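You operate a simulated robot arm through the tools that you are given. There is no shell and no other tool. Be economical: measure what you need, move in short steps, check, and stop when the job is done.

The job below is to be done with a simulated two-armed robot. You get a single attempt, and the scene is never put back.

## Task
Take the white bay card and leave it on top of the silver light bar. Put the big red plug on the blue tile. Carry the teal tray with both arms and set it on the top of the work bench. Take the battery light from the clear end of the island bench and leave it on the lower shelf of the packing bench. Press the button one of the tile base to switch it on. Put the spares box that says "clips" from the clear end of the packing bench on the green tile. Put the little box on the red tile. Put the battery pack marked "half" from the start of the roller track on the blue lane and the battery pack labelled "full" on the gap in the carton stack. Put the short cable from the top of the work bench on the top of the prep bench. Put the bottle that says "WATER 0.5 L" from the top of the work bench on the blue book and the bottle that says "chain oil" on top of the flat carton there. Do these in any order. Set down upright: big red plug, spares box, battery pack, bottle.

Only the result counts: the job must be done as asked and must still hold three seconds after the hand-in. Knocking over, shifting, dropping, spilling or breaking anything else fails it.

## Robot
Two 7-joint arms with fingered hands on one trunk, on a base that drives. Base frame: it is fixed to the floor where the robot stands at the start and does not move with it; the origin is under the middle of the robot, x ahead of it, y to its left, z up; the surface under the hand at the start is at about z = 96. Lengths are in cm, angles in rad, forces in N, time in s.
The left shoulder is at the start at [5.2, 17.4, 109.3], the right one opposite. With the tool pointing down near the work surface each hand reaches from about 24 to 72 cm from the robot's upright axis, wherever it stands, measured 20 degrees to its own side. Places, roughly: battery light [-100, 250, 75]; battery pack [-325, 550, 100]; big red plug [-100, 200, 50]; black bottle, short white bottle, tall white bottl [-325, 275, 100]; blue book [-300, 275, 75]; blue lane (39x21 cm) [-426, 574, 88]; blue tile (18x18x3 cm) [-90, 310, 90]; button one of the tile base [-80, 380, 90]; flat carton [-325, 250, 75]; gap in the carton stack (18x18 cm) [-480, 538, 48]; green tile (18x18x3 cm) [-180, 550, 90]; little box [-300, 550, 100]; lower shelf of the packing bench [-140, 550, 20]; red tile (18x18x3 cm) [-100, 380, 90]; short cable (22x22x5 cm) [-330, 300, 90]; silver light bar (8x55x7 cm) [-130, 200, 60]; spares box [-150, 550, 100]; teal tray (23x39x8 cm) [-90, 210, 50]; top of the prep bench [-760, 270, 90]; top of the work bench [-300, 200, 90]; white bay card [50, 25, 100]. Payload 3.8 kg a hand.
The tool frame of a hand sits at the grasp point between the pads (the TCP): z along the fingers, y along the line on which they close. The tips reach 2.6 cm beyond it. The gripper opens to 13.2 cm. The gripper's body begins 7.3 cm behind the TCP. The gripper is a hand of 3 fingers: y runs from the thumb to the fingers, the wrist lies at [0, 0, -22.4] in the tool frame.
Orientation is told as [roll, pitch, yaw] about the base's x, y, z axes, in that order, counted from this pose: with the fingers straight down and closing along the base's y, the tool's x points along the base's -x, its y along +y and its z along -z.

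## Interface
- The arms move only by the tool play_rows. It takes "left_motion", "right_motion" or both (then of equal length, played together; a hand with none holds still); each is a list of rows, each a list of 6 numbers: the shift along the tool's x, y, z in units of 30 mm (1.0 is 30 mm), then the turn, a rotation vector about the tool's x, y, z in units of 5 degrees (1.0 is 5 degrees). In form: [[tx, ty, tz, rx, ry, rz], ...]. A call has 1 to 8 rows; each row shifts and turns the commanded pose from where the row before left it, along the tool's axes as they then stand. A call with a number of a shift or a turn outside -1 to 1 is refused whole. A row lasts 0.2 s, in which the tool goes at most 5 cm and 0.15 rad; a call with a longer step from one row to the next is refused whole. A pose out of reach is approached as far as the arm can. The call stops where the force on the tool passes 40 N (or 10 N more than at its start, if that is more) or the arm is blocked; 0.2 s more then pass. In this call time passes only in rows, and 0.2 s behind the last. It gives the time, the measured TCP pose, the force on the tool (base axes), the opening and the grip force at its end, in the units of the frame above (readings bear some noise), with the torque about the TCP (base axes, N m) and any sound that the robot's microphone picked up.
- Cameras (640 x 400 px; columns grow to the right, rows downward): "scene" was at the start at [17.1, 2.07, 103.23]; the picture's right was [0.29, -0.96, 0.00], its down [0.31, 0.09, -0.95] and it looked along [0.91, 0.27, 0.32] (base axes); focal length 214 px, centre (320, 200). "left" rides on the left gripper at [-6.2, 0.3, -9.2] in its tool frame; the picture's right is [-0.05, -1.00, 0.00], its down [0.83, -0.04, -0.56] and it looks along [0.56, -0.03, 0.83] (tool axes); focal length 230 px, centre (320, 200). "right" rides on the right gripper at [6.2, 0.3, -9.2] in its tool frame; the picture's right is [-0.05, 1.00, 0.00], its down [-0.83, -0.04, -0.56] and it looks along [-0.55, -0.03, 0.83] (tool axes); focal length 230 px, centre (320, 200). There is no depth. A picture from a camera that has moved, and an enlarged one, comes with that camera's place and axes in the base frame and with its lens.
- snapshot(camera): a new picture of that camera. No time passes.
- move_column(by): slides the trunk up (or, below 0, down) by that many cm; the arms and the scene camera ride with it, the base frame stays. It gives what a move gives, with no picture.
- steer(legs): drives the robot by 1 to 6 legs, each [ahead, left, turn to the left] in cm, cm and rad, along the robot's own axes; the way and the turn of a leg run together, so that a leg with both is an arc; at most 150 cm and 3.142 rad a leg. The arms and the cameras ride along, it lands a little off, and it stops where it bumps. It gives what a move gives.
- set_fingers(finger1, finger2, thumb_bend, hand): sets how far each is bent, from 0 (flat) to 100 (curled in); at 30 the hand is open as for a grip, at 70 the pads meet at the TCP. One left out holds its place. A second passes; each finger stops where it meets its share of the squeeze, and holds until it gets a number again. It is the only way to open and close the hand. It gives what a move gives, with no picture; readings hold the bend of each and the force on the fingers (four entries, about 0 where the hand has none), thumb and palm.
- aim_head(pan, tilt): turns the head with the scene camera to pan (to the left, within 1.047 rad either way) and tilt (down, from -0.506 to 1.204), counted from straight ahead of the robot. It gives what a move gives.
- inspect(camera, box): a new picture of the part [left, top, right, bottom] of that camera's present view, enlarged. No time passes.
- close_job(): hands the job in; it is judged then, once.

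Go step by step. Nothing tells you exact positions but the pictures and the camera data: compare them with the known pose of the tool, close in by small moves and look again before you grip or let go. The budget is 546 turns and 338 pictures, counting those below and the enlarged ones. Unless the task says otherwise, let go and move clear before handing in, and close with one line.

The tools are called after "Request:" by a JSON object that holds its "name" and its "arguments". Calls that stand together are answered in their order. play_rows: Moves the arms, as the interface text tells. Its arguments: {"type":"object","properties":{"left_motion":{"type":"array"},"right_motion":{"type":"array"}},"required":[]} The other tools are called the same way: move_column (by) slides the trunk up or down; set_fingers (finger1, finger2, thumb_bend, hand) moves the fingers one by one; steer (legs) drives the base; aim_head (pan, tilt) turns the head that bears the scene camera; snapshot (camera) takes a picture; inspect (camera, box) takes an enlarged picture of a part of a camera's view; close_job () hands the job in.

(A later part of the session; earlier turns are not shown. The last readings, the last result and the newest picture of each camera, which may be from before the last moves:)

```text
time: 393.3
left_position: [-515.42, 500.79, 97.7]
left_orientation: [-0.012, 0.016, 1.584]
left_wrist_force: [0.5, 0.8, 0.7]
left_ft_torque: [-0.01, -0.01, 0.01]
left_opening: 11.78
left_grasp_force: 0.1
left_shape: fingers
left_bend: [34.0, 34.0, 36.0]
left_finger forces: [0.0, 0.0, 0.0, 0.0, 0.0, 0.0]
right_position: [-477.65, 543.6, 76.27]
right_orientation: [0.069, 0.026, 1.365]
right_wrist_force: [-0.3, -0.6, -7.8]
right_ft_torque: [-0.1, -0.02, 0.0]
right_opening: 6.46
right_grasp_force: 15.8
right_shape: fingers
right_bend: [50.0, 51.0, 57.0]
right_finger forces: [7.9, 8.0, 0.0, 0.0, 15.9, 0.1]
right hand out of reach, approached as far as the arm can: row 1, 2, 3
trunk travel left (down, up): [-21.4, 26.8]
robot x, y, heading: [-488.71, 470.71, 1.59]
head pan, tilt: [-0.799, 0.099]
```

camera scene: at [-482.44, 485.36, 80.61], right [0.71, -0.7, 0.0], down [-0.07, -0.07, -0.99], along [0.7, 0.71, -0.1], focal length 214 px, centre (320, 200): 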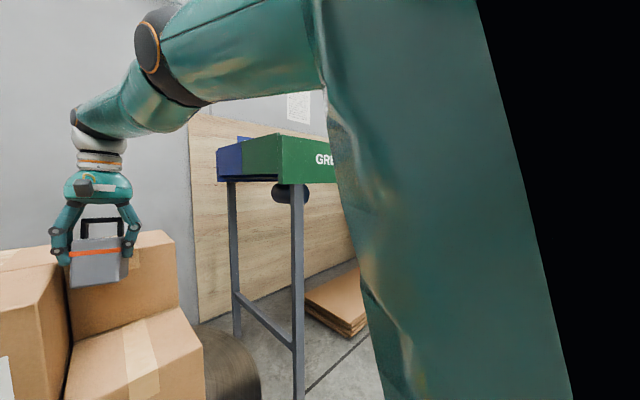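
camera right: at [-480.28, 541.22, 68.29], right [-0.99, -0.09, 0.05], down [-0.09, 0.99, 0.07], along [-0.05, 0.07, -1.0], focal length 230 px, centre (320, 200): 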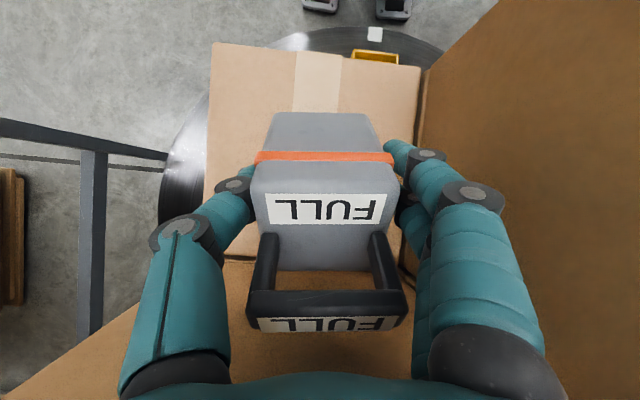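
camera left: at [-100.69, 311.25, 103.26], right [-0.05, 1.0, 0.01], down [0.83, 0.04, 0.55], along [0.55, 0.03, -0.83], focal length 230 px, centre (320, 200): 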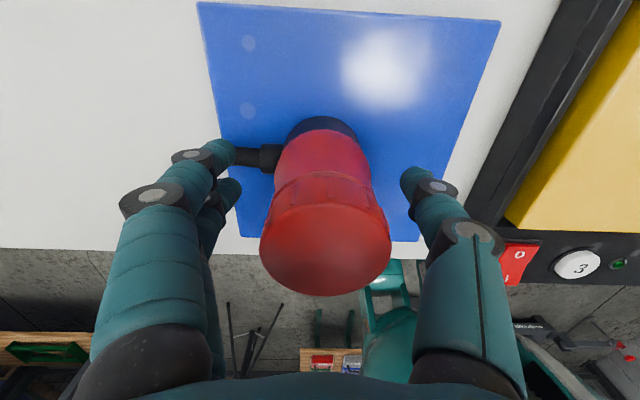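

The arm stays stretched (≈72 cm) but vertical moves and driving still work, so I position with the base: shift the robot back and left so the pack comes over the gap, and level the hand.

Request:
{"name": "play_rows", "arguments": {"right_motion": [[0, 0, 0, 0.8, 0, -1], [0, 0, 0, 0, 0, -1], [0, 0, 0, 0, 0, -1]]}}

Request:
{"name": "steer", "arguments": {"legs": [[-6, 1, 0]]}}

Request:
{"name": "aim_head", "arguments": {"pan": 0.1, "tilt": 0.4}}

Request:
{"name": "snapshot", "arguments": {"camera": "scene"}}

Request:
{"name": "snapshot", "arguments": {"camera": "right"}}

```text
time: 394.1
left_position: [-515.36, 500.82, 97.65]
left_orientation: [-0.01, 0.016, 1.585]
left_wrist_force: [-0.2, -1.0, -0.4]
left_ft_torque: [0.01, -0.02, -0.02]
left_opening: 11.78
left_grasp_force: 0.1
left_shape: fingers
left_bend: [34.0, 34.0, 36.0]
left_finger forces: [0.1, 0.0, 0.1, 0.1, 0.1, 0.1]
right_position: [-477.48, 543.28, 76.38]
right_orientation: [0.007, 0.023, 1.626]
right_wrist_force: [-1.1, 0.0, -7.5]
right_ft_torque: [-0.1, 0.0, -0.02]
right_opening: 6.46
right_grasp_force: 16.1
right_shape: fingers
right_bend: [50.0, 51.0, 57.0]
right_finger forces: [7.9, 8.2, 0.0, 0.0, 15.7, 0.1]
right hand out of reach, approached as far as the arm can: row 1
trunk travel left (down, up): [-21.4, 26.8]
robot x, y, heading: [-488.53, 470.55, 1.585]
head pan, tilt: [-0.799, 0.099]
```

```text
time: 395.1
left_position: [-516.39, 494.65, 97.72]
left_orientation: [-0.01, 0.018, 1.584]
left_wrist_force: [0.4, -0.4, -0.1]
left_ft_torque: [0.01, 0.0, -0.01]
left_opening: 11.79
left_grasp_force: 0.0
left_shape: fingers
left_bend: [34.0, 34.0, 36.0]
left_finger forces: [0.0, 0.0, 0.1, 0.1, 0.0, 0.1]
right_position: [-478.48, 537.25, 76.51]
right_orientation: [0.005, 0.021, 1.625]
right_wrist_force: [0.1, -0.4, -7.2]
right_ft_torque: [-0.09, 0.0, -0.01]
right_opening: 6.46
right_grasp_force: 15.5
right_shape: fingers
right_bend: [50.0, 51.0, 57.0]
right_finger forces: [7.8, 8.1, 0.0, 0.1, 15.7, 0.0]
trunk travel left (down, up): [-21.4, 26.8]
robot x, y, heading: [-489.61, 464.63, 1.583]
head pan, tilt: [-0.799, 0.099]
```

```text
time: 396.2
left_position: [-516.35, 494.63, 97.53]
left_orientation: [-0.011, 0.016, 1.586]
left_wrist_force: [-0.5, 0.2, 0.3]
left_ft_torque: [0.0, 0.0, -0.01]
left_opening: 11.81
left_grasp_force: 0.1
left_shape: fingers
left_bend: [34.0, 34.0, 36.0]
left_finger forces: [0.0, 0.0, 0.1, 0.0, 0.1, 0.0]
right_position: [-478.43, 537.14, 76.4]
right_orientation: [0.005, 0.023, 1.626]
right_wrist_force: [-0.1, 0.0, -8.1]
right_ft_torque: [-0.04, 0.02, -0.05]
right_opening: 6.42
right_grasp_force: 16.2
right_shape: fingers
right_bend: [50.0, 51.0, 57.0]
right_finger forces: [7.7, 8.2, 0.1, 0.1, 15.8, 0.1]
trunk travel left (down, up): [-21.4, 26.8]
robot x, y, heading: [-489.54, 464.9, 1.586]
head pan, tilt: [0.099, 0.4]
```

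```text
176 pictures are left
camera scene: at [-490.91, 482.05, 77.82], right [0.99, 0.12, 0.0], down [0.05, -0.39, -0.92], along [-0.11, 0.91, -0.39], focal length 214 px, centre (320, 200)
```

scene: 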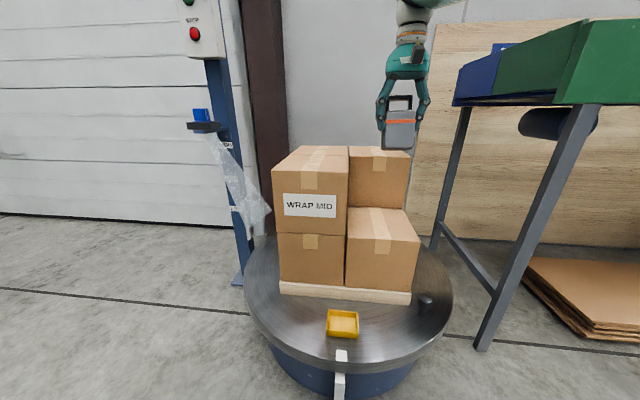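

```text
175 pictures are left
camera right: at [-478.46, 531.43, 85.79], right [-1.0, 0.0, 0.0], down [0.0, 0.84, 0.54], along [-0.01, 0.54, -0.84], focal length 230 px, centre (320, 200)
```

right: 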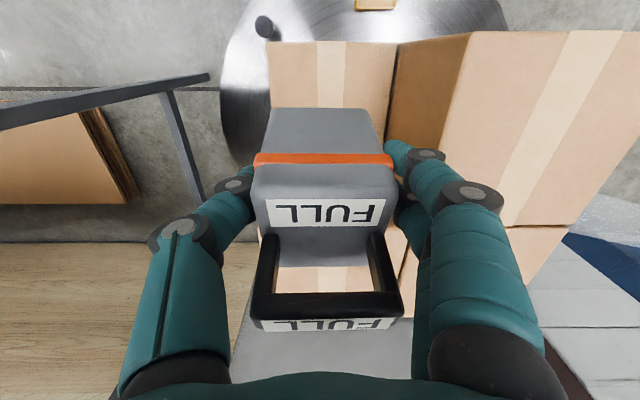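

Pack is over the notch (x −489..−471, y 530..548). I lower it, checking drift.

Request:
{"name": "play_rows", "arguments": {"right_motion": [[0, 0, 1, 0, 0, 0], [0, 0, 1, 0, 0, 0], [0, 0, 1, 0, 0, 0], [0, 0, 1, 0, 0, 0]]}}

Request:
{"name": "snapshot", "arguments": {"camera": "right"}}

Request:
{"name": "snapshot", "arguments": {"camera": "scene"}}

```text
time: 397.2
left_position: [-516.36, 494.76, 97.64]
left_orientation: [-0.01, 0.019, 1.586]
left_wrist_force: [-0.1, 0.3, -0.9]
left_ft_torque: [0.02, 0.03, 0.01]
left_opening: 11.79
left_grasp_force: 0.0
left_shape: fingers
left_bend: [34.0, 34.0, 36.0]
left_finger forces: [0.0, 0.0, 0.0, 0.0, 0.1, 0.0]
right_position: [-478.58, 536.93, 64.47]
right_orientation: [0.005, 0.022, 1.626]
right_wrist_force: [0.1, -0.8, -8.1]
right_ft_torque: [-0.1, -0.01, 0.0]
right_opening: 6.44
right_grasp_force: 15.7
right_shape: fingers
right_bend: [50.0, 51.0, 57.0]
right_finger forces: [7.8, 8.2, 0.0, 0.0, 15.8, 0.0]
trunk travel left (down, up): [-21.4, 26.8]
robot x, y, heading: [-489.92, 464.76, 1.59]
head pan, tilt: [0.099, 0.4]
```

```text
174 pictures are left
camera right: at [-478.56, 531.14, 73.85], right [-1.0, 0.0, 0.0], down [0.0, 0.84, 0.54], along [-0.01, 0.54, -0.84], focal length 230 px, centre (320, 200)
```

right: 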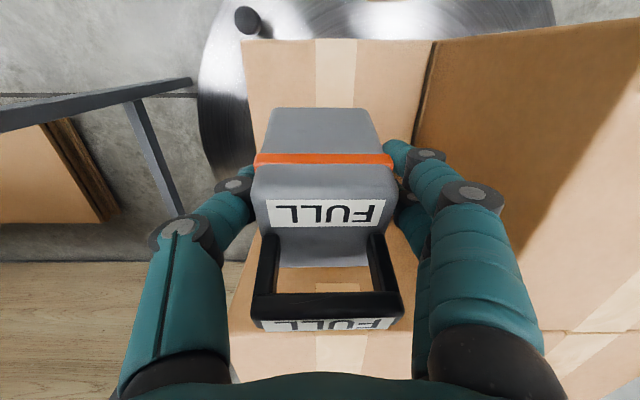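

```text
173 pictures are left
camera scene: at [-490.91, 482.07, 77.82], right [0.99, 0.12, 0.0], down [0.05, -0.39, -0.92], along [-0.11, 0.91, -0.39], focal length 214 px, centre (320, 200)
```

scene: 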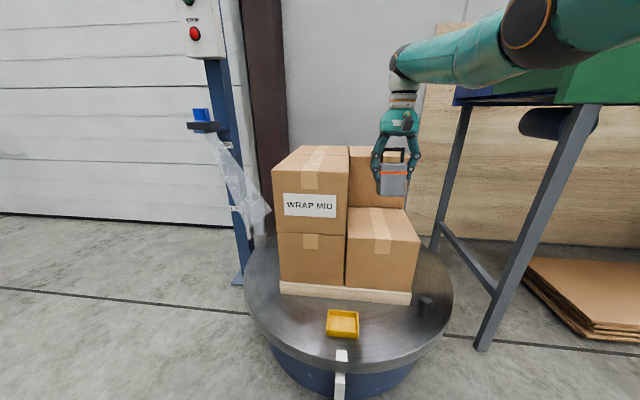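

Request:
{"name": "play_rows", "arguments": {"right_motion": [[0, 0, 1, 0, 0, 0], [0, 0, 1, 0, 0, 0], [0, 0, 0.9, 0, 0, 0]]}}

Request:
{"name": "inspect", "arguments": {"camera": "scene", "box": [330, 100, 450, 250]}}

```text
time: 398.1
left_position: [-516.33, 494.66, 97.68]
left_orientation: [-0.008, 0.017, 1.585]
left_wrist_force: [-0.4, -0.4, -0.5]
left_ft_torque: [0.0, 0.0, 0.02]
left_opening: 11.8
left_grasp_force: 0.1
left_shape: fingers
left_bend: [34.0, 34.0, 36.0]
left_finger forces: [0.0, 0.0, 0.1, 0.0, 0.1, 0.0]
right_position: [-478.38, 535.9, 56.18]
right_orientation: [0.005, 0.019, 1.628]
right_wrist_force: [0.2, -0.6, -5.0]
right_ft_torque: [-0.04, 0.02, -0.01]
right_opening: 6.45
right_grasp_force: 16.2
right_shape: fingers
right_bend: [50.0, 51.0, 57.0]
right_finger forces: [7.7, 8.2, 0.1, 0.1, 16.5, 0.1]
right hand out of reach, approached as far as the arm can: row 2, 3
trunk travel left (down, up): [-21.4, 26.8]
robot x, y, heading: [-489.38, 464.65, 1.589]
head pan, tilt: [0.099, 0.4]
```

```text
2.67 times, centred on (390, 175) of scene
camera zoom: at [-490.91, 482.01, 77.84], right [0.99, 0.12, 0.0], down [0.05, -0.39, -0.92], along [-0.11, 0.91, -0.39], focal length 572 px, centre (133, 267)
```

zoom: 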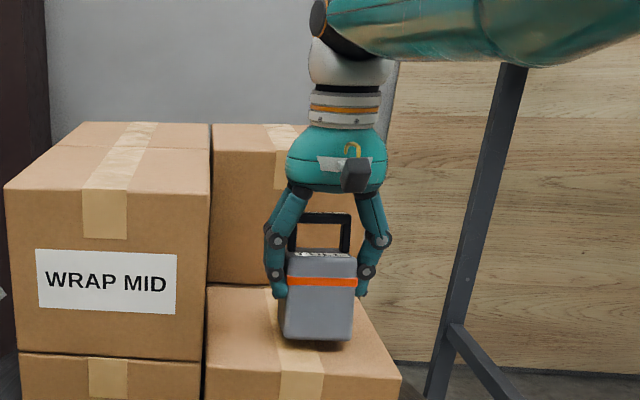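

Request:
{"name": "play_rows", "arguments": {"right_motion": [[0, 0, 0.1, 0, 0, 0], [0, 0, 0.1, 0, 0, 0]]}}

```text
time: 398.6
left_position: [-516.3, 494.66, 97.64]
left_orientation: [-0.011, 0.018, 1.586]
left_wrist_force: [-0.9, 0.2, -0.3]
left_ft_torque: [0.01, 0.01, 0.01]
left_opening: 11.79
left_grasp_force: 0.1
left_shape: fingers
left_bend: [34.0, 34.0, 36.0]
left_finger forces: [0.1, 0.0, 0.0, 0.0, 0.0, 0.0]
right_position: [-478.33, 535.85, 55.56]
right_orientation: [0.005, 0.02, 1.626]
right_wrist_force: [1.1, -4.2, 4.0]
right_ft_torque: [-0.01, 0.28, 0.12]
right_opening: 6.43
right_grasp_force: 16.8
right_shape: fingers
right_bend: [50.0, 52.0, 57.0]
right_finger forces: [7.3, 8.9, 0.1, 0.0, 17.2, 0.0]
trunk travel left (down, up): [-21.4, 26.8]
robot x, y, heading: [-489.82, 464.19, 1.586]
head pan, tilt: [0.099, 0.4]
```

Contact. I release and check.

Request:
{"name": "set_fingers", "arguments": {"hand": "right", "finger1": 42, "finger2": 42, "thumb_bend": 45}}

Request:
{"name": "inspect", "arguments": {"camera": "scene", "box": [330, 100, 450, 250]}}

Request:
{"name": "snapshot", "arguments": {"camera": "right"}}

```text
time: 399.6
left_position: [-516.32, 494.61, 97.58]
left_orientation: [-0.01, 0.018, 1.585]
left_wrist_force: [0.2, -0.2, -0.5]
left_ft_torque: [-0.01, -0.01, -0.03]
left_opening: 11.77
left_grasp_force: 0.1
left_shape: fingers
left_bend: [34.0, 34.0, 36.0]
left_finger forces: [0.0, 0.0, 0.0, 0.0, 0.0, 0.1]
right_position: [-478.28, 535.88, 55.39]
right_orientation: [0.006, 0.02, 1.626]
right_wrist_force: [0.6, -0.6, -0.3]
right_ft_torque: [0.0, -0.03, -0.03]
right_opening: 8.91
right_grasp_force: 0.0
right_shape: fingers
right_bend: [42.0, 42.0, 45.0]
right_finger forces: [0.1, 0.0, 0.1, 0.0, 0.0, 0.1]
trunk travel left (down, up): [-21.4, 26.8]
robot x, y, heading: [-489.81, 464.56, 1.588]
head pan, tilt: [0.099, 0.4]
```

```text
2.67 times, centred on (390, 175) of scene
camera zoom: at [-490.92, 482.0, 77.83], right [0.99, 0.12, 0.0], down [0.05, -0.39, -0.92], along [-0.11, 0.91, -0.39], focal length 572 px, centre (133, 267)
```

zoom: 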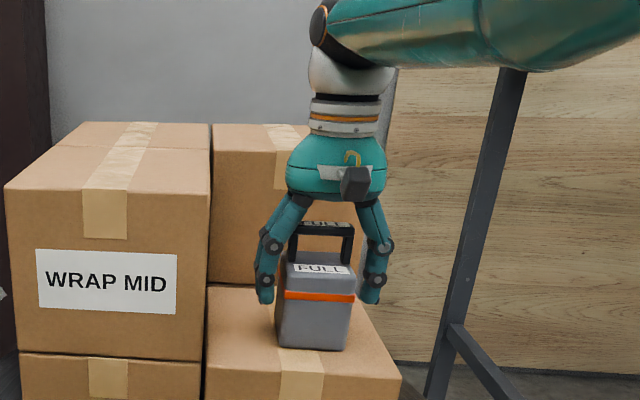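

```text
170 pictures are left
camera right: at [-478.33, 529.94, 64.79], right [-1.0, 0.0, 0.0], down [0.0, 0.84, 0.54], along [-0.01, 0.54, -0.84], focal length 230 px, centre (320, 200)
```

right: 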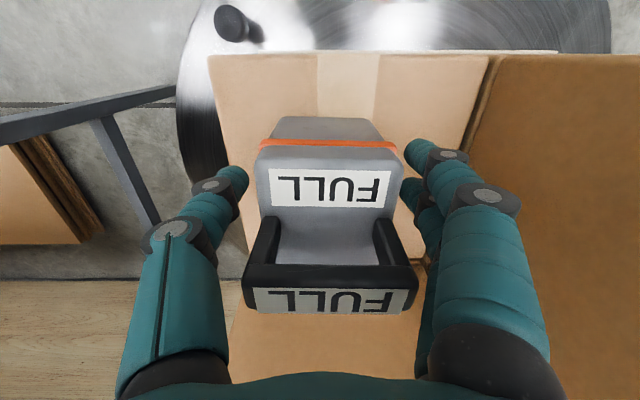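

FULL stands in the gap. I rise straight up and back away.

Request:
{"name": "play_rows", "arguments": {"right_motion": [[0, 0, -0.5, 0, 0, 0], [0, 0, -1, 0, 0, 0], [0, 0, -1, 0, 0, 0], [0, 0, -1, 0, 0, 0], [0, 0, -1, 0, 0, 0], [0, 0, -1, 0, 0, 0]]}}

Request:
{"name": "snapshot", "arguments": {"camera": "scene"}}

```text
time: 401.1
left_position: [-516.32, 494.57, 97.57]
left_orientation: [-0.009, 0.018, 1.584]
left_wrist_force: [-0.2, 0.2, 1.1]
left_ft_torque: [0.0, -0.01, 0.03]
left_opening: 11.79
left_grasp_force: 0.1
left_shape: fingers
left_bend: [34.0, 34.0, 36.0]
left_finger forces: [0.0, 0.1, 0.0, 0.1, 0.0, 0.0]
right_position: [-478.34, 536.3, 72.12]
right_orientation: [0.006, 0.024, 1.624]
right_wrist_force: [-1.0, 0.2, 0.8]
right_ft_torque: [0.02, 0.03, 0.0]
right_opening: 8.91
right_grasp_force: 0.1
right_shape: fingers
right_bend: [42.0, 42.0, 45.0]
right_finger forces: [0.0, 0.0, 0.0, 0.0, 0.0, 0.0]
trunk travel left (down, up): [-21.4, 26.8]
robot x, y, heading: [-489.41, 464.2, 1.589]
head pan, tilt: [0.099, 0.4]
```

```text
169 pictures are left
camera scene: at [-490.93, 481.99, 77.84], right [0.99, 0.12, 0.0], down [0.05, -0.39, -0.92], along [-0.11, 0.91, -0.39], focal length 214 px, centre (320, 200)
```

scene: 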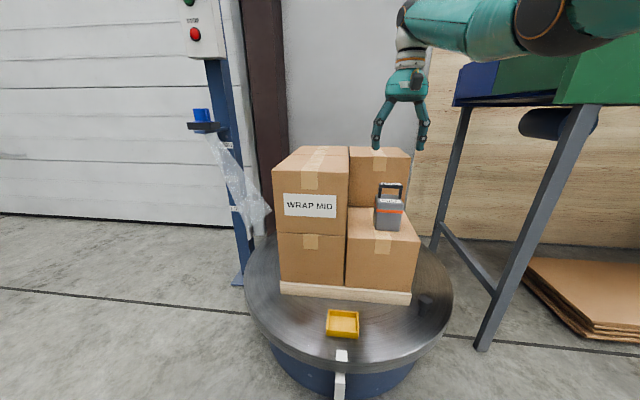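

Seven sub-tasks are done. Both arms need their posture freed, so I go back to open floor and experiment there.

Request:
{"name": "steer", "arguments": {"legs": [[-85, 0, 0]]}}

Request:
{"name": "play_rows", "arguments": {"right_motion": [[0, 0, 0, 0, 1, 0], [0, 0, 0, 0, 1, 0], [0, 0, 0, 0, 1, 0], [0, 0, 0, 0, 1, 0], [0, 0, 0, 0, 1, 0], [0, 0, 0, 0, 1, 0], [0, 0, 0, 0, 1, 0], [0, 0, 0, 0, 1, 0]]}}

Request:
{"name": "play_rows", "arguments": {"right_motion": [[0.8, 0, 0, 0, 0, 0], [0.8, 0, 0, 0, 0, 0], [0.8, 0, 0, 0, 0, 0], [0.8, 0, 0, 0, 0, 0]]}}

```text
time: 405.6
left_position: [-514.85, 409.24, 97.69]
left_orientation: [-0.009, 0.018, 1.581]
left_wrist_force: [-0.6, 0.9, 0.2]
left_ft_torque: [0.02, 0.0, -0.01]
left_opening: 11.78
left_grasp_force: 0.0
left_shape: fingers
left_bend: [34.0, 34.0, 36.0]
left_finger forces: [0.0, 0.0, 0.0, 0.1, 0.1, 0.0]
right_position: [-476.47, 450.71, 72.01]
right_orientation: [0.007, 0.021, 1.62]
right_wrist_force: [-0.1, -0.1, 0.3]
right_ft_torque: [0.01, 0.03, 0.03]
right_opening: 8.91
right_grasp_force: 0.1
right_shape: fingers
right_bend: [42.0, 42.0, 45.0]
right_finger forces: [0.0, 0.0, 0.0, 0.0, 0.0, 0.0]
trunk travel left (down, up): [-21.4, 26.8]
robot x, y, heading: [-488.08, 378.8, 1.583]
head pan, tilt: [0.099, 0.4]
```

```text
time: 407.4
left_position: [-514.67, 409.35, 97.63]
left_orientation: [-0.011, 0.018, 1.58]
left_wrist_force: [0.1, 0.8, 0.3]
left_ft_torque: [0.03, 0.0, -0.02]
left_opening: 11.76
left_grasp_force: 0.1
left_shape: fingers
left_bend: [34.0, 34.0, 36.0]
left_finger forces: [0.0, 0.0, 0.0, 0.0, 0.1, 0.1]
right_position: [-473.76, 444.74, 73.76]
right_orientation: [0.007, 0.371, 1.623]
right_wrist_force: [-0.7, -0.1, 0.8]
right_ft_torque: [-0.02, 0.03, -0.03]
right_opening: 8.91
right_grasp_force: 0.1
right_shape: fingers
right_bend: [42.0, 42.0, 45.0]
right_finger forces: [0.0, 0.1, 0.0, 0.0, 0.0, 0.1]
right hand out of reach, approached as far as the arm can: row 1, 2, 3, 4, 5, 6, 7, 8
trunk travel left (down, up): [-21.4, 26.8]
robot x, y, heading: [-488.18, 378.93, 1.584]
head pan, tilt: [0.099, 0.4]
```

```text
time: 408.4
left_position: [-514.84, 409.44, 97.58]
left_orientation: [-0.012, 0.018, 1.577]
left_wrist_force: [0.5, 0.2, -0.3]
left_ft_torque: [-0.01, -0.01, 0.0]
left_opening: 11.76
left_grasp_force: 0.0
left_shape: fingers
left_bend: [34.0, 34.0, 36.0]
left_finger forces: [0.0, 0.1, 0.0, 0.0, 0.0, 0.0]
right_position: [-473.95, 444.5, 74.62]
right_orientation: [0.004, 0.373, 1.623]
right_wrist_force: [0.1, -0.1, 0.0]
right_ft_torque: [-0.03, -0.02, 0.01]
right_opening: 8.89
right_grasp_force: 0.1
right_shape: fingers
right_bend: [42.0, 42.0, 45.0]
right_finger forces: [0.1, 0.0, 0.1, 0.0, 0.0, 0.0]
right hand out of reach, approached as far as the arm can: row 1, 2, 3, 4
trunk travel left (down, up): [-21.4, 26.8]
robot x, y, heading: [-488.09, 379.45, 1.586]
head pan, tilt: [0.099, 0.4]
```

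Request:
{"name": "play_rows", "arguments": {"right_motion": [[0, 0, -1, 0, -1, 0], [0, 0, -1, 0, -1, 0], [0, 0, -1, 0, -1, 0], [0, 0, -1, 0, -1, 0], [0, 0, -1, 0, 0, 0], [0, 0, -1, 0, 0, 0], [0, 0, -1, 0, 0, 0], [0, 0, -1, 0, 0, 0]]}}

Request:
{"name": "play_rows", "arguments": {"right_motion": [[0.5, 0, -1, 0, 0, 0], [0.5, 0, -1, 0, 0, 0], [0.5, 0, -1, 0, 0, 0], [0.5, 0, -1, 0, 0, 0], [0.5, 0, -1, 0, 0, 0], [0.5, 0, -1, 0, 0, 0], [0.5, 0, -1, 0, 0, 0], [0.5, 0, -1, 0, 0, 0]]}}

```text
time: 410.2
left_position: [-514.84, 409.36, 97.65]
left_orientation: [-0.01, 0.019, 1.58]
left_wrist_force: [0.6, 0.5, 0.0]
left_ft_torque: [0.01, -0.03, 0.0]
left_opening: 11.8
left_grasp_force: 0.0
left_shape: fingers
left_bend: [34.0, 34.0, 36.0]
left_finger forces: [0.2, 0.1, 0.0, 0.0, 0.1, 0.1]
right_position: [-473.37, 447.6, 94.76]
right_orientation: [0.007, 0.008, 1.624]
right_wrist_force: [0.9, -0.1, 0.1]
right_ft_torque: [0.02, 0.01, -0.02]
right_opening: 8.93
right_grasp_force: 0.1
right_shape: fingers
right_bend: [42.0, 42.0, 45.0]
right_finger forces: [0.0, 0.1, 0.1, 0.1, 0.0, 0.0]
right hand out of reach, approached as far as the arm can: row 1, 2, 3, 4, 5, 6, 7, 8
trunk travel left (down, up): [-21.4, 26.8]
robot x, y, heading: [-488.13, 379.27, 1.581]
head pan, tilt: [0.099, 0.4]
```

```text
time: 412.0
left_position: [-514.81, 409.46, 97.73]
left_orientation: [-0.01, 0.019, 1.58]
left_wrist_force: [0.5, 0.8, -0.2]
left_ft_torque: [0.0, 0.01, -0.01]
left_opening: 11.82
left_grasp_force: 0.1
left_shape: fingers
left_bend: [34.0, 34.0, 36.0]
left_finger forces: [0.1, 0.1, 0.0, 0.0, 0.1, 0.0]
right_position: [-475.73, 440.88, 105.74]
right_orientation: [0.005, 0.025, 1.619]
right_wrist_force: [0.6, 0.7, -0.3]
right_ft_torque: [-0.05, -0.01, -0.02]
right_opening: 8.95
right_grasp_force: 0.0
right_shape: fingers
right_bend: [42.0, 42.0, 45.0]
right_finger forces: [0.0, 0.0, 0.0, 0.0, 0.1, 0.0]
right hand out of reach, approached as far as the arm can: row 1, 2, 3, 4, 5, 6, 7, 8
trunk travel left (down, up): [-21.4, 26.8]
robot x, y, heading: [-487.94, 379.3, 1.58]
head pan, tilt: [0.099, 0.4]
```

Request:
{"name": "play_rows", "arguments": {"right_motion": [[1, 0, -1, 0, 0, 0], [1, 0, -1, 0, 0, 0], [1, 0, -1, 0, 0, 0], [1, 0, -1, 0, 0, 0], [1, 0, -1, 0, 0, 0], [1, 0, -1, 0, 0, 0], [1, 0, -1, 0, 0, 0], [1, 0, -1, 0, 0, 0]]}}

Request:
{"name": "play_rows", "arguments": {"right_motion": [[1, 0, -1, 0, 0, 0], [1, 0, -1, 0, 0, 0], [1, 0, -1, 0, 0, 0], [1, 0, -1, 0, 0, 0], [1, 0, 0, 0, 0, 0], [1, 0, 0, 0, 0, 0], [1, 0, 0, 0, 0, 0], [1, 0, 0, 0, 0, 0]]}}

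Request:
{"name": "aim_head", "arguments": {"pan": -0.9, "tilt": -0.3}}

Request:
{"name": "snapshot", "arguments": {"camera": "scene"}}

```text
time: 413.8
left_position: [-514.91, 409.21, 97.72]
left_orientation: [-0.01, 0.015, 1.578]
left_wrist_force: [0.0, 0.4, -0.2]
left_ft_torque: [-0.02, -0.01, 0.02]
left_opening: 11.77
left_grasp_force: 0.0
left_shape: fingers
left_bend: [34.0, 34.0, 36.0]
left_finger forces: [0.0, 0.0, 0.0, 0.0, 0.0, 0.0]
right_position: [-475.8, 440.85, 105.74]
right_orientation: [0.006, 0.023, 1.621]
right_wrist_force: [-0.3, 0.8, 0.2]
right_ft_torque: [0.01, 0.0, 0.0]
right_opening: 8.97
right_grasp_force: 0.0
right_shape: fingers
right_bend: [42.0, 42.0, 45.0]
right_finger forces: [0.0, 0.0, 0.0, 0.0, 0.1, 0.1]
right hand out of reach, approached as far as the arm can: row 1, 2, 3, 4, 5, 6, 7, 8
trunk travel left (down, up): [-21.4, 26.8]
robot x, y, heading: [-488.32, 378.8, 1.587]
head pan, tilt: [0.099, 0.4]
```

```text
time: 415.6
left_position: [-514.86, 409.32, 97.77]
left_orientation: [-0.01, 0.017, 1.579]
left_wrist_force: [-0.6, 0.4, -0.5]
left_ft_torque: [0.04, -0.02, 0.01]
left_opening: 11.76
left_grasp_force: 0.0
left_shape: fingers
left_bend: [34.0, 34.0, 36.0]
left_finger forces: [0.1, 0.0, 0.0, 0.0, 0.0, 0.0]
right_position: [-475.38, 428.73, 106.21]
right_orientation: [0.008, 0.022, 1.62]
right_wrist_force: [-0.7, 0.2, -0.1]
right_ft_torque: [-0.04, -0.04, 0.0]
right_opening: 9.0
right_grasp_force: 0.1
right_shape: fingers
right_bend: [42.0, 42.0, 45.0]
right_finger forces: [0.1, 0.1, 0.1, 0.1, 0.0, 0.0]
right hand out of reach, approached as far as the arm can: row 1, 2, 3, 4, 5
trunk travel left (down, up): [-21.4, 26.8]
robot x, y, heading: [-488.52, 378.8, 1.585]
head pan, tilt: [0.099, 0.4]
```

```text
time: 416.9
left_position: [-514.82, 409.27, 97.76]
left_orientation: [-0.011, 0.017, 1.578]
left_wrist_force: [0.0, 0.7, 0.3]
left_ft_torque: [-0.01, 0.03, -0.01]
left_opening: 11.77
left_grasp_force: 0.1
left_shape: fingers
left_bend: [34.0, 34.0, 36.0]
left_finger forces: [0.0, 0.0, 0.1, 0.0, 0.0, 0.0]
right_position: [-475.28, 428.79, 106.09]
right_orientation: [0.007, 0.022, 1.621]
right_wrist_force: [-0.5, -0.2, 0.5]
right_ft_torque: [-0.02, -0.04, 0.02]
right_opening: 8.96
right_grasp_force: 0.0
right_shape: fingers
right_bend: [42.0, 42.0, 45.0]
right_finger forces: [0.0, 0.0, 0.0, 0.0, 0.1, 0.0]
trunk travel left (down, up): [-21.4, 26.8]
robot x, y, heading: [-488.2, 379.09, 1.585]
head pan, tilt: [-0.901, -0.3]
```

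```text
168 pictures are left
camera scene: at [-482.4, 392.27, 84.08], right [0.63, -0.78, 0.0], down [0.23, 0.19, -0.96], along [0.74, 0.6, 0.3], focal length 214 px, centre (320, 200)
```

scene: 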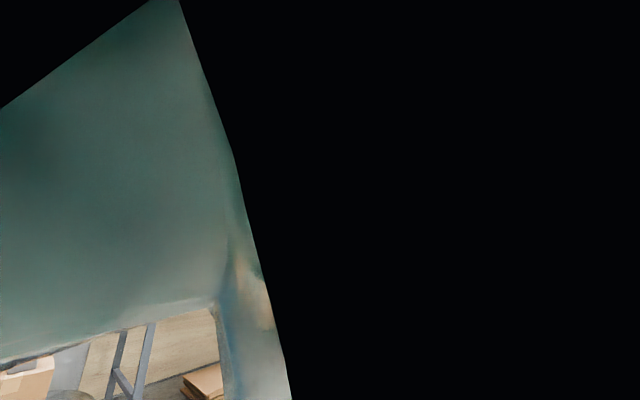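

Retracting works again at this height. I continue inwards and then test lowering and extending.

Request:
{"name": "play_rows", "arguments": {"right_motion": [[1, 0, 0, 0, 0, 0], [1, 0, 0, 0, 0, 0], [1, 0, 0, 0, 0, 0], [0.7, 0, 0, 0, 0, 0], [0, 0, 1, 0, 0, 0], [0, 0, 1, 0, 0, 0], [0, 0, 1, 0, 0, 0], [0, 0, 1, 0, 0, 0]]}}

Request:
{"name": "play_rows", "arguments": {"right_motion": [[0, 0, 1, 0, 0, 0], [0, 0, 1, 0, 0, 0], [0, 0, 1, 0, 0, 0], [-1, 0, 0, 0, 0, 0], [-1, 0, 0, 0, 0, 0], [-1, 0, 0, 0, 0, 0], [-1, 0, 0, 0, 0, 0], [-1, 0, 0, 0, 0, 0]]}}

Request:
{"name": "play_rows", "arguments": {"right_motion": [[1, 0, 0, 0, 0, 0], [1, 0, 0, 0, 0, 0], [1, 0, 0, 0, 0, 0], [1, 0, 0, 0, 0, 0]]}}

```text
time: 418.7
left_position: [-514.92, 409.34, 97.74]
left_orientation: [-0.011, 0.017, 1.578]
left_wrist_force: [-0.3, 0.0, 0.0]
left_ft_torque: [0.0, 0.02, 0.03]
left_opening: 11.78
left_grasp_force: 0.0
left_shape: fingers
left_bend: [34.0, 34.0, 36.0]
left_finger forces: [0.1, 0.1, 0.0, 0.1, 0.0, 0.0]
right_position: [-474.91, 417.54, 94.15]
right_orientation: [0.007, 0.023, 1.619]
right_wrist_force: [-0.2, -0.2, -0.6]
right_ft_torque: [0.0, -0.01, -0.01]
right_opening: 8.97
right_grasp_force: 0.0
right_shape: fingers
right_bend: [42.0, 42.0, 45.0]
right_finger forces: [0.0, 0.0, 0.1, 0.0, 0.0, 0.1]
trunk travel left (down, up): [-21.4, 26.8]
robot x, y, heading: [-488.25, 379.39, 1.584]
head pan, tilt: [-0.901, -0.3]
```

```text
time: 420.5
left_position: [-514.78, 409.21, 97.62]
left_orientation: [-0.009, 0.02, 1.58]
left_wrist_force: [0.1, -0.4, -0.7]
left_ft_torque: [-0.01, 0.0, 0.02]
left_opening: 11.78
left_grasp_force: 0.0
left_shape: fingers
left_bend: [34.0, 34.0, 36.0]
left_finger forces: [0.0, 0.0, 0.0, 0.0, 0.0, 0.1]
right_position: [-475.73, 432.29, 84.91]
right_orientation: [0.005, 0.023, 1.62]
right_wrist_force: [0.1, 0.5, -0.3]
right_ft_torque: [-0.01, 0.04, -0.01]
right_opening: 8.96
right_grasp_force: 0.0
right_shape: fingers
right_bend: [42.0, 42.0, 45.0]
right_finger forces: [0.1, 0.0, 0.0, 0.0, 0.1, 0.1]
trunk travel left (down, up): [-21.4, 26.8]
robot x, y, heading: [-488.78, 378.98, 1.585]
head pan, tilt: [-0.901, -0.3]
```

```text
time: 421.5
left_position: [-514.88, 409.2, 97.74]
left_orientation: [-0.01, 0.018, 1.579]
left_wrist_force: [-0.6, 0.4, -0.3]
left_ft_torque: [0.01, 0.04, 0.0]
left_opening: 11.77
left_grasp_force: 0.0
left_shape: fingers
left_bend: [34.0, 34.0, 36.0]
left_finger forces: [0.0, 0.0, 0.0, 0.0, 0.1, 0.1]
right_position: [-475.01, 420.39, 85.21]
right_orientation: [0.006, 0.023, 1.621]
right_wrist_force: [-0.3, -0.3, 0.5]
right_ft_torque: [0.0, 0.0, 0.0]
right_opening: 8.96
right_grasp_force: 0.1
right_shape: fingers
right_bend: [42.0, 42.0, 45.0]
right_finger forces: [0.0, 0.0, 0.0, 0.0, 0.0, 0.1]
trunk travel left (down, up): [-21.4, 26.8]
robot x, y, heading: [-488.29, 379.18, 1.583]
head pan, tilt: [-0.901, -0.3]
```

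The right arm is free again. Now I look at the left arm's posture.

Request:
{"name": "aim_head", "arguments": {"pan": 1.0, "tilt": -0.2}}

Request:
{"name": "snapshot", "arguments": {"camera": "scene"}}

Request:
{"name": "aim_head", "arguments": {"pan": -1.0, "tilt": -0.1}}

Request:
{"name": "snapshot", "arguments": {"camera": "scene"}}

```text
time: 423.3
left_position: [-514.85, 409.31, 97.71]
left_orientation: [-0.011, 0.018, 1.58]
left_wrist_force: [-0.7, -0.1, -0.2]
left_ft_torque: [0.0, -0.03, 0.01]
left_opening: 11.77
left_grasp_force: 0.1
left_shape: fingers
left_bend: [34.0, 34.0, 36.0]
left_finger forces: [0.0, 0.0, 0.0, 0.1, 0.0, 0.0]
right_position: [-474.99, 420.38, 85.13]
right_orientation: [0.004, 0.023, 1.621]
right_wrist_force: [0.6, -0.8, -0.1]
right_ft_torque: [0.0, 0.0, 0.0]
right_opening: 8.95
right_grasp_force: 0.2
right_shape: fingers
right_bend: [42.0, 42.0, 45.0]
right_finger forces: [0.0, 0.1, 0.0, 0.0, 0.0, 0.0]
trunk travel left (down, up): [-21.4, 26.8]
robot x, y, heading: [-488.33, 379.08, 1.583]
head pan, tilt: [1.0, -0.201]
```

```text
167 pictures are left
camera scene: at [-495.55, 391.72, 83.28], right [0.53, 0.85, 0.0], down [-0.17, 0.11, -0.98], along [-0.83, 0.52, 0.2], focal length 214 px, centre (320, 200)
```

scene: 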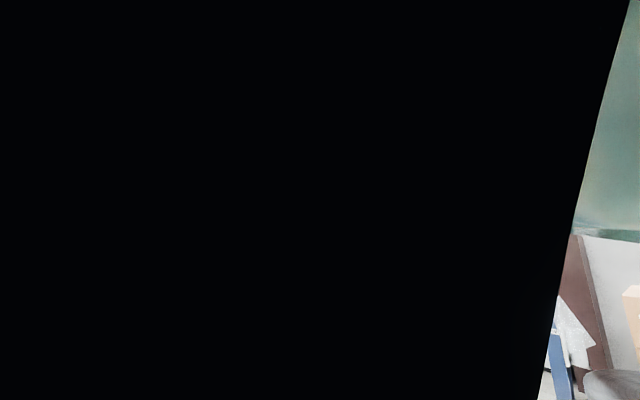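

```text
time: 425.3
left_position: [-514.83, 409.36, 97.71]
left_orientation: [-0.011, 0.016, 1.58]
left_wrist_force: [0.3, 0.8, -0.1]
left_ft_torque: [-0.02, 0.02, -0.02]
left_opening: 11.81
left_grasp_force: 0.0
left_shape: fingers
left_bend: [34.0, 34.0, 36.0]
left_finger forces: [0.0, 0.0, 0.1, 0.0, 0.1, 0.0]
right_position: [-475.0, 420.33, 85.19]
right_orientation: [0.005, 0.024, 1.622]
right_wrist_force: [0.3, 0.7, -0.3]
right_ft_torque: [0.0, 0.02, 0.0]
right_opening: 8.96
right_grasp_force: 0.0
right_shape: fingers
right_bend: [42.0, 42.0, 45.0]
right_finger forces: [0.0, 0.1, 0.0, 0.0, 0.0, 0.0]
trunk travel left (down, up): [-21.4, 26.8]
robot x, y, heading: [-487.92, 379.18, 1.58]
head pan, tilt: [-1.0, -0.099]
```

```text
166 pictures are left
camera scene: at [-481.23, 392.1, 82.41], right [0.55, -0.83, 0.0], down [0.08, 0.05, -1.0], along [0.83, 0.55, 0.1], focal length 214 px, centre (320, 200)
```

scene: 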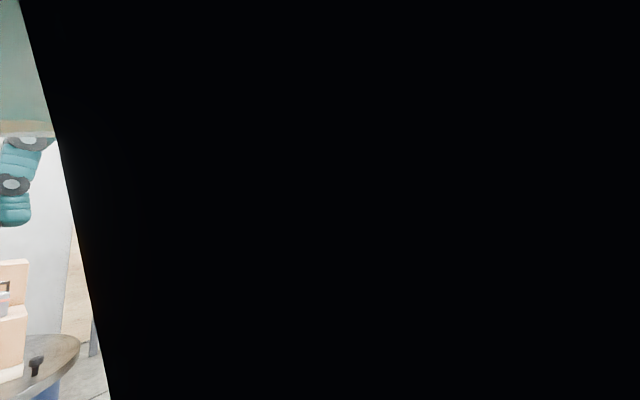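

Request:
{"name": "snapshot", "arguments": {"camera": "left"}}

```text
165 pictures are left
camera left: at [-515.38, 415.71, 106.72], right [1.0, 0.06, 0.01], down [0.04, -0.82, 0.57], along [0.04, -0.57, -0.82], focal length 230 px, centre (320, 200)
```

left: 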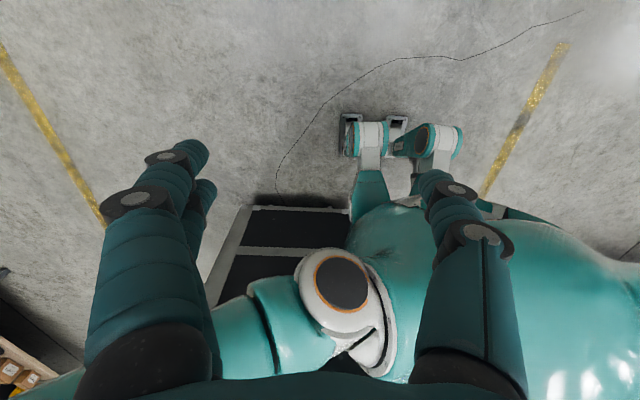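

Request:
{"name": "play_rows", "arguments": {"left_motion": [[0.5, 0, -1, 0, 0, 0], [0.5, 0, -1, 0, 0, 0], [0.5, 0, -1, 0, 0, 0], [0.5, 0, -1, 0, 0, 0], [0, 0, -1, 0, 0, 0], [0, 0, -1, 0, 0, 0], [0, 0, -1, 0, 0, 0], [0, 0, -1, 0, 0, 0]]}}

Request:
{"name": "play_rows", "arguments": {"left_motion": [[-1, 0, 0, 0, 0, 0], [-1, 0, 0, 0, 0, 0], [-1, 0, 0, 0, 0, 0], [-1, 0, 0, 0, 0, 0], [-1, 0, 0, 0, 0, 0], [-1, 0, 0, 0, 0, 0], [-1, 0, 0, 0, 0, 0], [-1, 0, 0, 0, 0, 0]]}}

```text
time: 427.1
left_position: [-512.1, 405.81, 109.65]
left_orientation: [-0.013, 0.014, 1.581]
left_wrist_force: [0.3, -0.3, -0.4]
left_ft_torque: [0.01, 0.01, 0.0]
left_opening: 11.79
left_grasp_force: 0.0
left_shape: fingers
left_bend: [34.0, 34.0, 36.0]
left_finger forces: [0.1, 0.0, 0.0, 0.0, 0.0, 0.0]
left hand out of reach, approached as far as the arm can: row 4, 5, 6, 7, 8
right_position: [-475.01, 420.37, 85.17]
right_orientation: [0.004, 0.023, 1.619]
right_wrist_force: [0.2, 0.1, 0.2]
right_ft_torque: [-0.01, -0.02, 0.03]
right_opening: 8.97
right_grasp_force: 0.0
right_shape: fingers
right_bend: [42.0, 42.0, 45.0]
right_finger forces: [0.0, 0.0, 0.1, 0.1, 0.0, 0.0]
trunk travel left (down, up): [-21.4, 26.8]
robot x, y, heading: [-488.49, 379.34, 1.581]
head pan, tilt: [-1.0, -0.099]
```

```text
time: 428.9
left_position: [-513.8, 427.22, 104.75]
left_orientation: [-0.011, 0.015, 1.578]
left_wrist_force: [-0.3, -0.4, -0.4]
left_ft_torque: [-0.02, 0.01, 0.01]
left_opening: 11.78
left_grasp_force: 0.1
left_shape: fingers
left_bend: [34.0, 34.0, 36.0]
left_finger forces: [0.0, 0.0, 0.1, 0.1, 0.1, 0.0]
left hand out of reach, approached as far as the arm can: row 4, 5, 6, 7, 8
right_position: [-474.95, 420.41, 85.19]
right_orientation: [0.006, 0.025, 1.622]
right_wrist_force: [0.2, -0.2, -0.2]
right_ft_torque: [0.02, 0.02, 0.01]
right_opening: 8.94
right_grasp_force: 0.1
right_shape: fingers
right_bend: [42.0, 42.0, 45.0]
right_finger forces: [0.1, 0.1, 0.0, 0.0, 0.0, 0.1]
trunk travel left (down, up): [-21.4, 26.8]
robot x, y, heading: [-488.19, 379.4, 1.582]
head pan, tilt: [-1.0, -0.099]
```

Request:
{"name": "play_rows", "arguments": {"left_motion": [[0, 0, 1, 0, 0, 0], [0, 0, 1, 0, 0, 0], [0, 0, 1, 0, 0, 0], [0, 0, 1, 0, 0, 0], [0, 0, 1, 0, 0, 0], [0, 0, 1, 0, 0, 0], [0, 0, 1, 0, 0, 0], [0, 0, 1, 0, 0, 0]]}}

Request:
{"name": "play_rows", "arguments": {"left_motion": [[-1, 0, 0, 0, 0, 0], [-1, 0, 0, 0, 0, 0], [-1, 0, 0, 0, 0, 0], [-1, 0, 0, 0, 0, 0]]}}

```text
time: 430.7
left_position: [-513.54, 426.62, 80.85]
left_orientation: [-0.01, 0.018, 1.579]
left_wrist_force: [-0.8, 0.2, 0.2]
left_ft_torque: [-0.02, -0.01, -0.01]
left_opening: 11.78
left_grasp_force: 0.0
left_shape: fingers
left_bend: [34.0, 34.0, 36.0]
left_finger forces: [0.0, 0.1, 0.1, 0.1, 0.1, 0.0]
right_position: [-474.95, 420.44, 85.14]
right_orientation: [0.005, 0.025, 1.619]
right_wrist_force: [0.6, 0.0, -0.6]
right_ft_torque: [-0.01, -0.04, -0.02]
right_opening: 8.99
right_grasp_force: 0.0
right_shape: fingers
right_bend: [42.0, 42.0, 45.0]
right_finger forces: [0.0, 0.0, 0.0, 0.0, 0.0, 0.1]
trunk travel left (down, up): [-21.4, 26.8]
robot x, y, heading: [-488.32, 378.97, 1.583]
head pan, tilt: [-1.0, -0.099]
```

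```text
time: 431.7
left_position: [-513.86, 437.64, 80.71]
left_orientation: [-0.007, 0.016, 1.584]
left_wrist_force: [0.2, 0.2, -0.3]
left_ft_torque: [0.04, -0.01, -0.02]
left_opening: 11.84
left_grasp_force: 0.0
left_shape: fingers
left_bend: [34.0, 34.0, 36.0]
left_finger forces: [0.0, 0.1, 0.1, 0.0, 0.0, 0.0]
left hand out of reach, approached as far as the arm can: row 4
right_position: [-475.13, 420.4, 85.17]
right_orientation: [0.005, 0.022, 1.622]
right_wrist_force: [0.4, 0.2, 1.1]
right_ft_torque: [-0.01, 0.01, -0.01]
right_opening: 8.97
right_grasp_force: 0.1
right_shape: fingers
right_bend: [42.0, 42.0, 45.0]
right_finger forces: [0.0, 0.0, 0.0, 0.0, 0.0, 0.0]
trunk travel left (down, up): [-21.4, 26.8]
robot x, y, heading: [-487.93, 379.34, 1.58]
head pan, tilt: [-1.0, -0.099]
```

Both arms work again. I bring both to neutral and raise the trunk, then go for the little box "S".

Request:
{"name": "play_rows", "arguments": {"left_motion": [[1, 0, 0, 0, 0, 0], [1, 0, 0, 0, 0, 0], [1, 0, 0, 0, 0, 0], [1, 0, 0, 0, 0, 0], [1, 0, 0, 0, 0, 0], [1, 0, 0, 0, 0, 0], [1, 0, 0, 0, 0, 0], [1, 0, 0, 0, 0, 0]]}}

Request:
{"name": "move_column", "arguments": {"by": 20}}

```text
time: 433.5
left_position: [-513.51, 413.46, 81.08]
left_orientation: [-0.011, 0.018, 1.581]
left_wrist_force: [0.1, -0.7, -0.2]
left_ft_torque: [0.02, -0.03, 0.0]
left_opening: 11.84
left_grasp_force: 0.1
left_shape: fingers
left_bend: [34.0, 34.0, 36.0]
left_finger forces: [0.0, 0.0, 0.0, 0.1, 0.0, 0.0]
right_position: [-475.14, 420.38, 85.12]
right_orientation: [0.005, 0.023, 1.622]
right_wrist_force: [0.6, -0.5, 0.6]
right_ft_torque: [-0.02, -0.01, 0.01]
right_opening: 8.95
right_grasp_force: 0.0
right_shape: fingers
right_bend: [42.0, 42.0, 45.0]
right_finger forces: [0.0, 0.1, 0.0, 0.1, 0.0, 0.1]
trunk travel left (down, up): [-21.4, 26.8]
robot x, y, heading: [-488.29, 379.39, 1.585]
head pan, tilt: [-1.0, -0.099]
```

```text
time: 435.6
left_position: [-513.51, 413.58, 100.97]
left_orientation: [-0.012, 0.02, 1.58]
left_wrist_force: [-0.8, 0.0, 0.6]
left_ft_torque: [-0.03, 0.0, 0.0]
left_opening: 11.82
left_grasp_force: 0.0
left_shape: fingers
left_bend: [34.0, 34.0, 36.0]
left_finger forces: [0.1, 0.1, 0.0, 0.1, 0.0, 0.0]
right_position: [-475.11, 420.28, 105.02]
right_orientation: [0.005, 0.024, 1.621]
right_wrist_force: [-0.9, -0.1, 0.5]
right_ft_torque: [-0.02, 0.0, 0.0]
right_opening: 8.98
right_grasp_force: 0.0
right_shape: fingers
right_bend: [42.0, 42.0, 45.0]
right_finger forces: [0.1, 0.0, 0.0, 0.0, 0.1, 0.0]
trunk travel left (down, up): [-41.4, 6.8]
robot x, y, heading: [-488.5, 379.24, 1.584]
head pan, tilt: [-1.0, -0.099]
```

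Request:
{"name": "steer", "arguments": {"legs": [[75, 0, 0], [0, -150, 0], [0, -36, 0]]}}

Request:
{"name": "aim_head", "arguments": {"pan": 0.0, "tilt": 0.4}}

Request:
{"name": "snapshot", "arguments": {"camera": "scene"}}

```text
time: 456.0
left_position: [-324.69, 484.39, 101.07]
left_orientation: [-0.01, 0.017, 1.538]
left_wrist_force: [-0.3, 0.9, -0.9]
left_ft_torque: [0.02, 0.02, -0.01]
left_opening: 11.81
left_grasp_force: 0.1
left_shape: fingers
left_bend: [34.0, 34.0, 36.0]
left_finger forces: [0.0, 0.0, 0.0, 0.0, 0.0, 0.0]
right_position: [-286.0, 489.33, 105.06]
right_orientation: [0.005, 0.022, 1.577]
right_wrist_force: [-0.1, -0.3, 0.1]
right_ft_torque: [0.01, 0.02, -0.01]
right_opening: 8.97
right_grasp_force: 0.1
right_shape: fingers
right_bend: [42.0, 42.0, 45.0]
right_finger forces: [0.0, 0.0, 0.0, 0.1, 0.0, 0.1]
trunk travel left (down, up): [-41.4, 6.8]
robot x, y, heading: [-301.06, 448.78, 1.539]
head pan, tilt: [-1.0, -0.099]
```

```text
time: 457.2
left_position: [-324.72, 484.29, 101.06]
left_orientation: [-0.009, 0.016, 1.537]
left_wrist_force: [-0.2, 0.1, 0.5]
left_ft_torque: [0.01, 0.02, 0.01]
left_opening: 11.81
left_grasp_force: 0.0
left_shape: fingers
left_bend: [34.0, 34.0, 36.0]
left_finger forces: [0.0, 0.0, 0.1, 0.1, 0.0, 0.1]
right_position: [-286.02, 489.28, 105.02]
right_orientation: [0.006, 0.023, 1.577]
right_wrist_force: [0.0, -0.2, 0.8]
right_ft_torque: [0.01, -0.02, -0.02]
right_opening: 8.98
right_grasp_force: 0.0
right_shape: fingers
right_bend: [42.0, 42.0, 45.0]
right_finger forces: [0.0, 0.0, 0.0, 0.0, 0.1, 0.0]
trunk travel left (down, up): [-41.4, 6.8]
robot x, y, heading: [-300.96, 448.83, 1.537]
head pan, tilt: [0.0, 0.4]
```

```text
164 pictures are left
camera scene: at [-300.45, 467.89, 98.52], right [1.0, -0.03, 0.0], down [-0.01, -0.39, -0.92], along [0.03, 0.92, -0.39], focal length 214 px, centre (320, 200)
```

scene: 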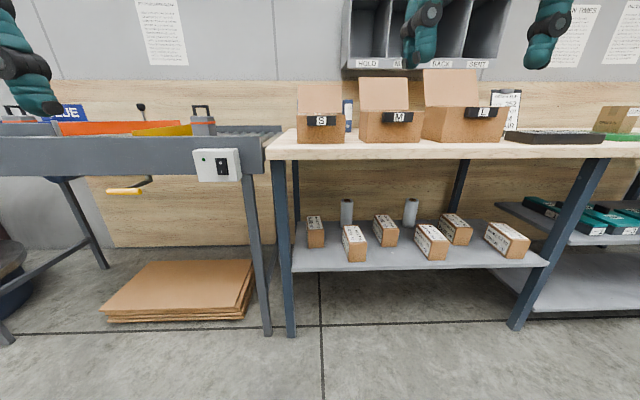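

Request:
{"name": "play_rows", "arguments": {"right_motion": [[0, 0, -1, 0, 0, 0], [0, 0, -1, 0, 0, 0], [0, 0, -1, 0, 0, 0]]}}

Request:
{"name": "set_fingers", "arguments": {"hand": "right", "finger1": 15, "finger2": 15, "thumb_bend": 15}}

Request:
{"name": "steer", "arguments": {"legs": [[0, 12, 0.034], [44, 0, 0]]}}

Request:
{"name": "snapshot", "arguments": {"camera": "right"}}

Request:
{"name": "snapshot", "arguments": {"camera": "scene"}}

```text
time: 458.0
left_position: [-324.58, 484.25, 101.11]
left_orientation: [-0.01, 0.017, 1.539]
left_wrist_force: [-0.3, 0.0, -0.1]
left_ft_torque: [0.01, 0.02, -0.01]
left_opening: 11.81
left_grasp_force: 0.1
left_shape: fingers
left_bend: [34.0, 34.0, 36.0]
left_finger forces: [0.0, 0.0, 0.0, 0.0, 0.0, 0.0]
right_position: [-285.96, 489.41, 114.29]
right_orientation: [0.005, 0.022, 1.577]
right_wrist_force: [0.0, 0.0, -0.1]
right_ft_torque: [-0.02, 0.03, -0.02]
right_opening: 8.98
right_grasp_force: 0.1
right_shape: fingers
right_bend: [42.0, 42.0, 45.0]
right_finger forces: [0.0, 0.1, 0.0, 0.0, 0.0, 0.0]
trunk travel left (down, up): [-41.4, 6.8]
robot x, y, heading: [-300.82, 448.62, 1.534]
head pan, tilt: [0.0, 0.4]
```

```text
time: 459.0
left_position: [-324.64, 484.27, 101.05]
left_orientation: [-0.009, 0.017, 1.538]
left_wrist_force: [0.2, 0.3, -0.8]
left_ft_torque: [-0.01, -0.01, 0.03]
left_opening: 11.82
left_grasp_force: 0.0
left_shape: fingers
left_bend: [34.0, 34.0, 36.0]
left_finger forces: [0.0, 0.1, 0.0, 0.1, 0.1, 0.1]
right_position: [-285.9, 489.41, 114.09]
right_orientation: [0.007, 0.023, 1.577]
right_wrist_force: [-0.8, 0.5, 0.2]
right_ft_torque: [-0.01, 0.0, -0.01]
right_opening: 16.43
right_grasp_force: 0.0
right_shape: fingers
right_bend: [15.0, 15.0, 15.0]
right_finger forces: [0.0, 0.0, 0.1, 0.0, 0.0, 0.0]
trunk travel left (down, up): [-41.4, 6.8]
robot x, y, heading: [-300.66, 448.95, 1.539]
head pan, tilt: [0.0, 0.4]
```

```text
time: 463.0
left_position: [-338.29, 527.33, 101.01]
left_orientation: [-0.01, 0.017, 1.57]
left_wrist_force: [0.1, -0.1, -0.3]
left_ft_torque: [-0.02, 0.05, 0.04]
left_opening: 11.82
left_grasp_force: 0.0
left_shape: fingers
left_bend: [34.0, 34.0, 36.0]
left_finger forces: [0.1, 0.1, 0.0, 0.0, 0.1, 0.1]
right_position: [-299.68, 534.01, 114.25]
right_orientation: [0.004, 0.024, 1.613]
right_wrist_force: [0.2, 0.1, -0.7]
right_ft_torque: [0.0, -0.06, 0.0]
right_opening: 16.44
right_grasp_force: 0.1
right_shape: fingers
right_bend: [15.0, 15.0, 15.0]
right_finger forces: [0.0, 0.0, 0.0, 0.0, 0.0, 0.0]
trunk travel left (down, up): [-41.4, 6.8]
robot x, y, heading: [-313.75, 492.64, 1.576]
head pan, tilt: [0.0, 0.4]
```

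```text
163 pictures are left
camera right: at [-299.86, 528.03, 123.53], right [-1.0, 0.01, 0.0], down [0.01, 0.84, 0.54], along [0.0, 0.54, -0.84], focal length 230 px, centre (320, 200)
```

right: 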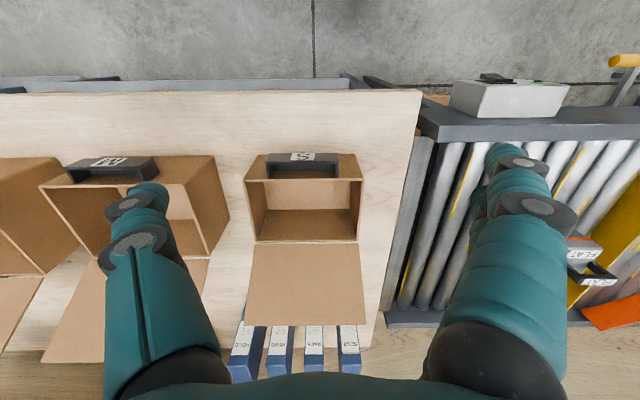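

```text
162 pictures are left
camera scene: at [-313.56, 511.86, 98.51], right [1.0, 0.0, 0.0], down [0.0, -0.39, -0.92], along [0.0, 0.92, -0.39], focal length 214 px, centre (320, 200)
```

scene: 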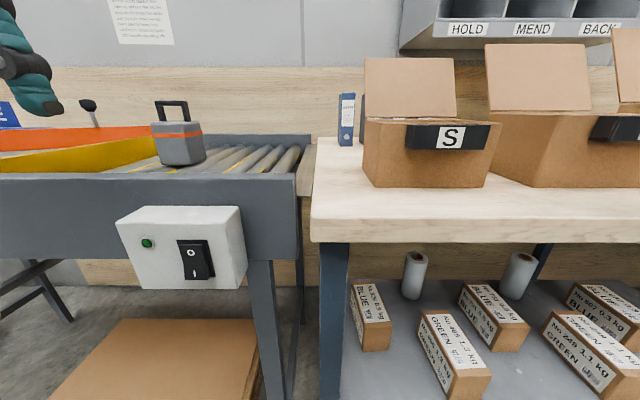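

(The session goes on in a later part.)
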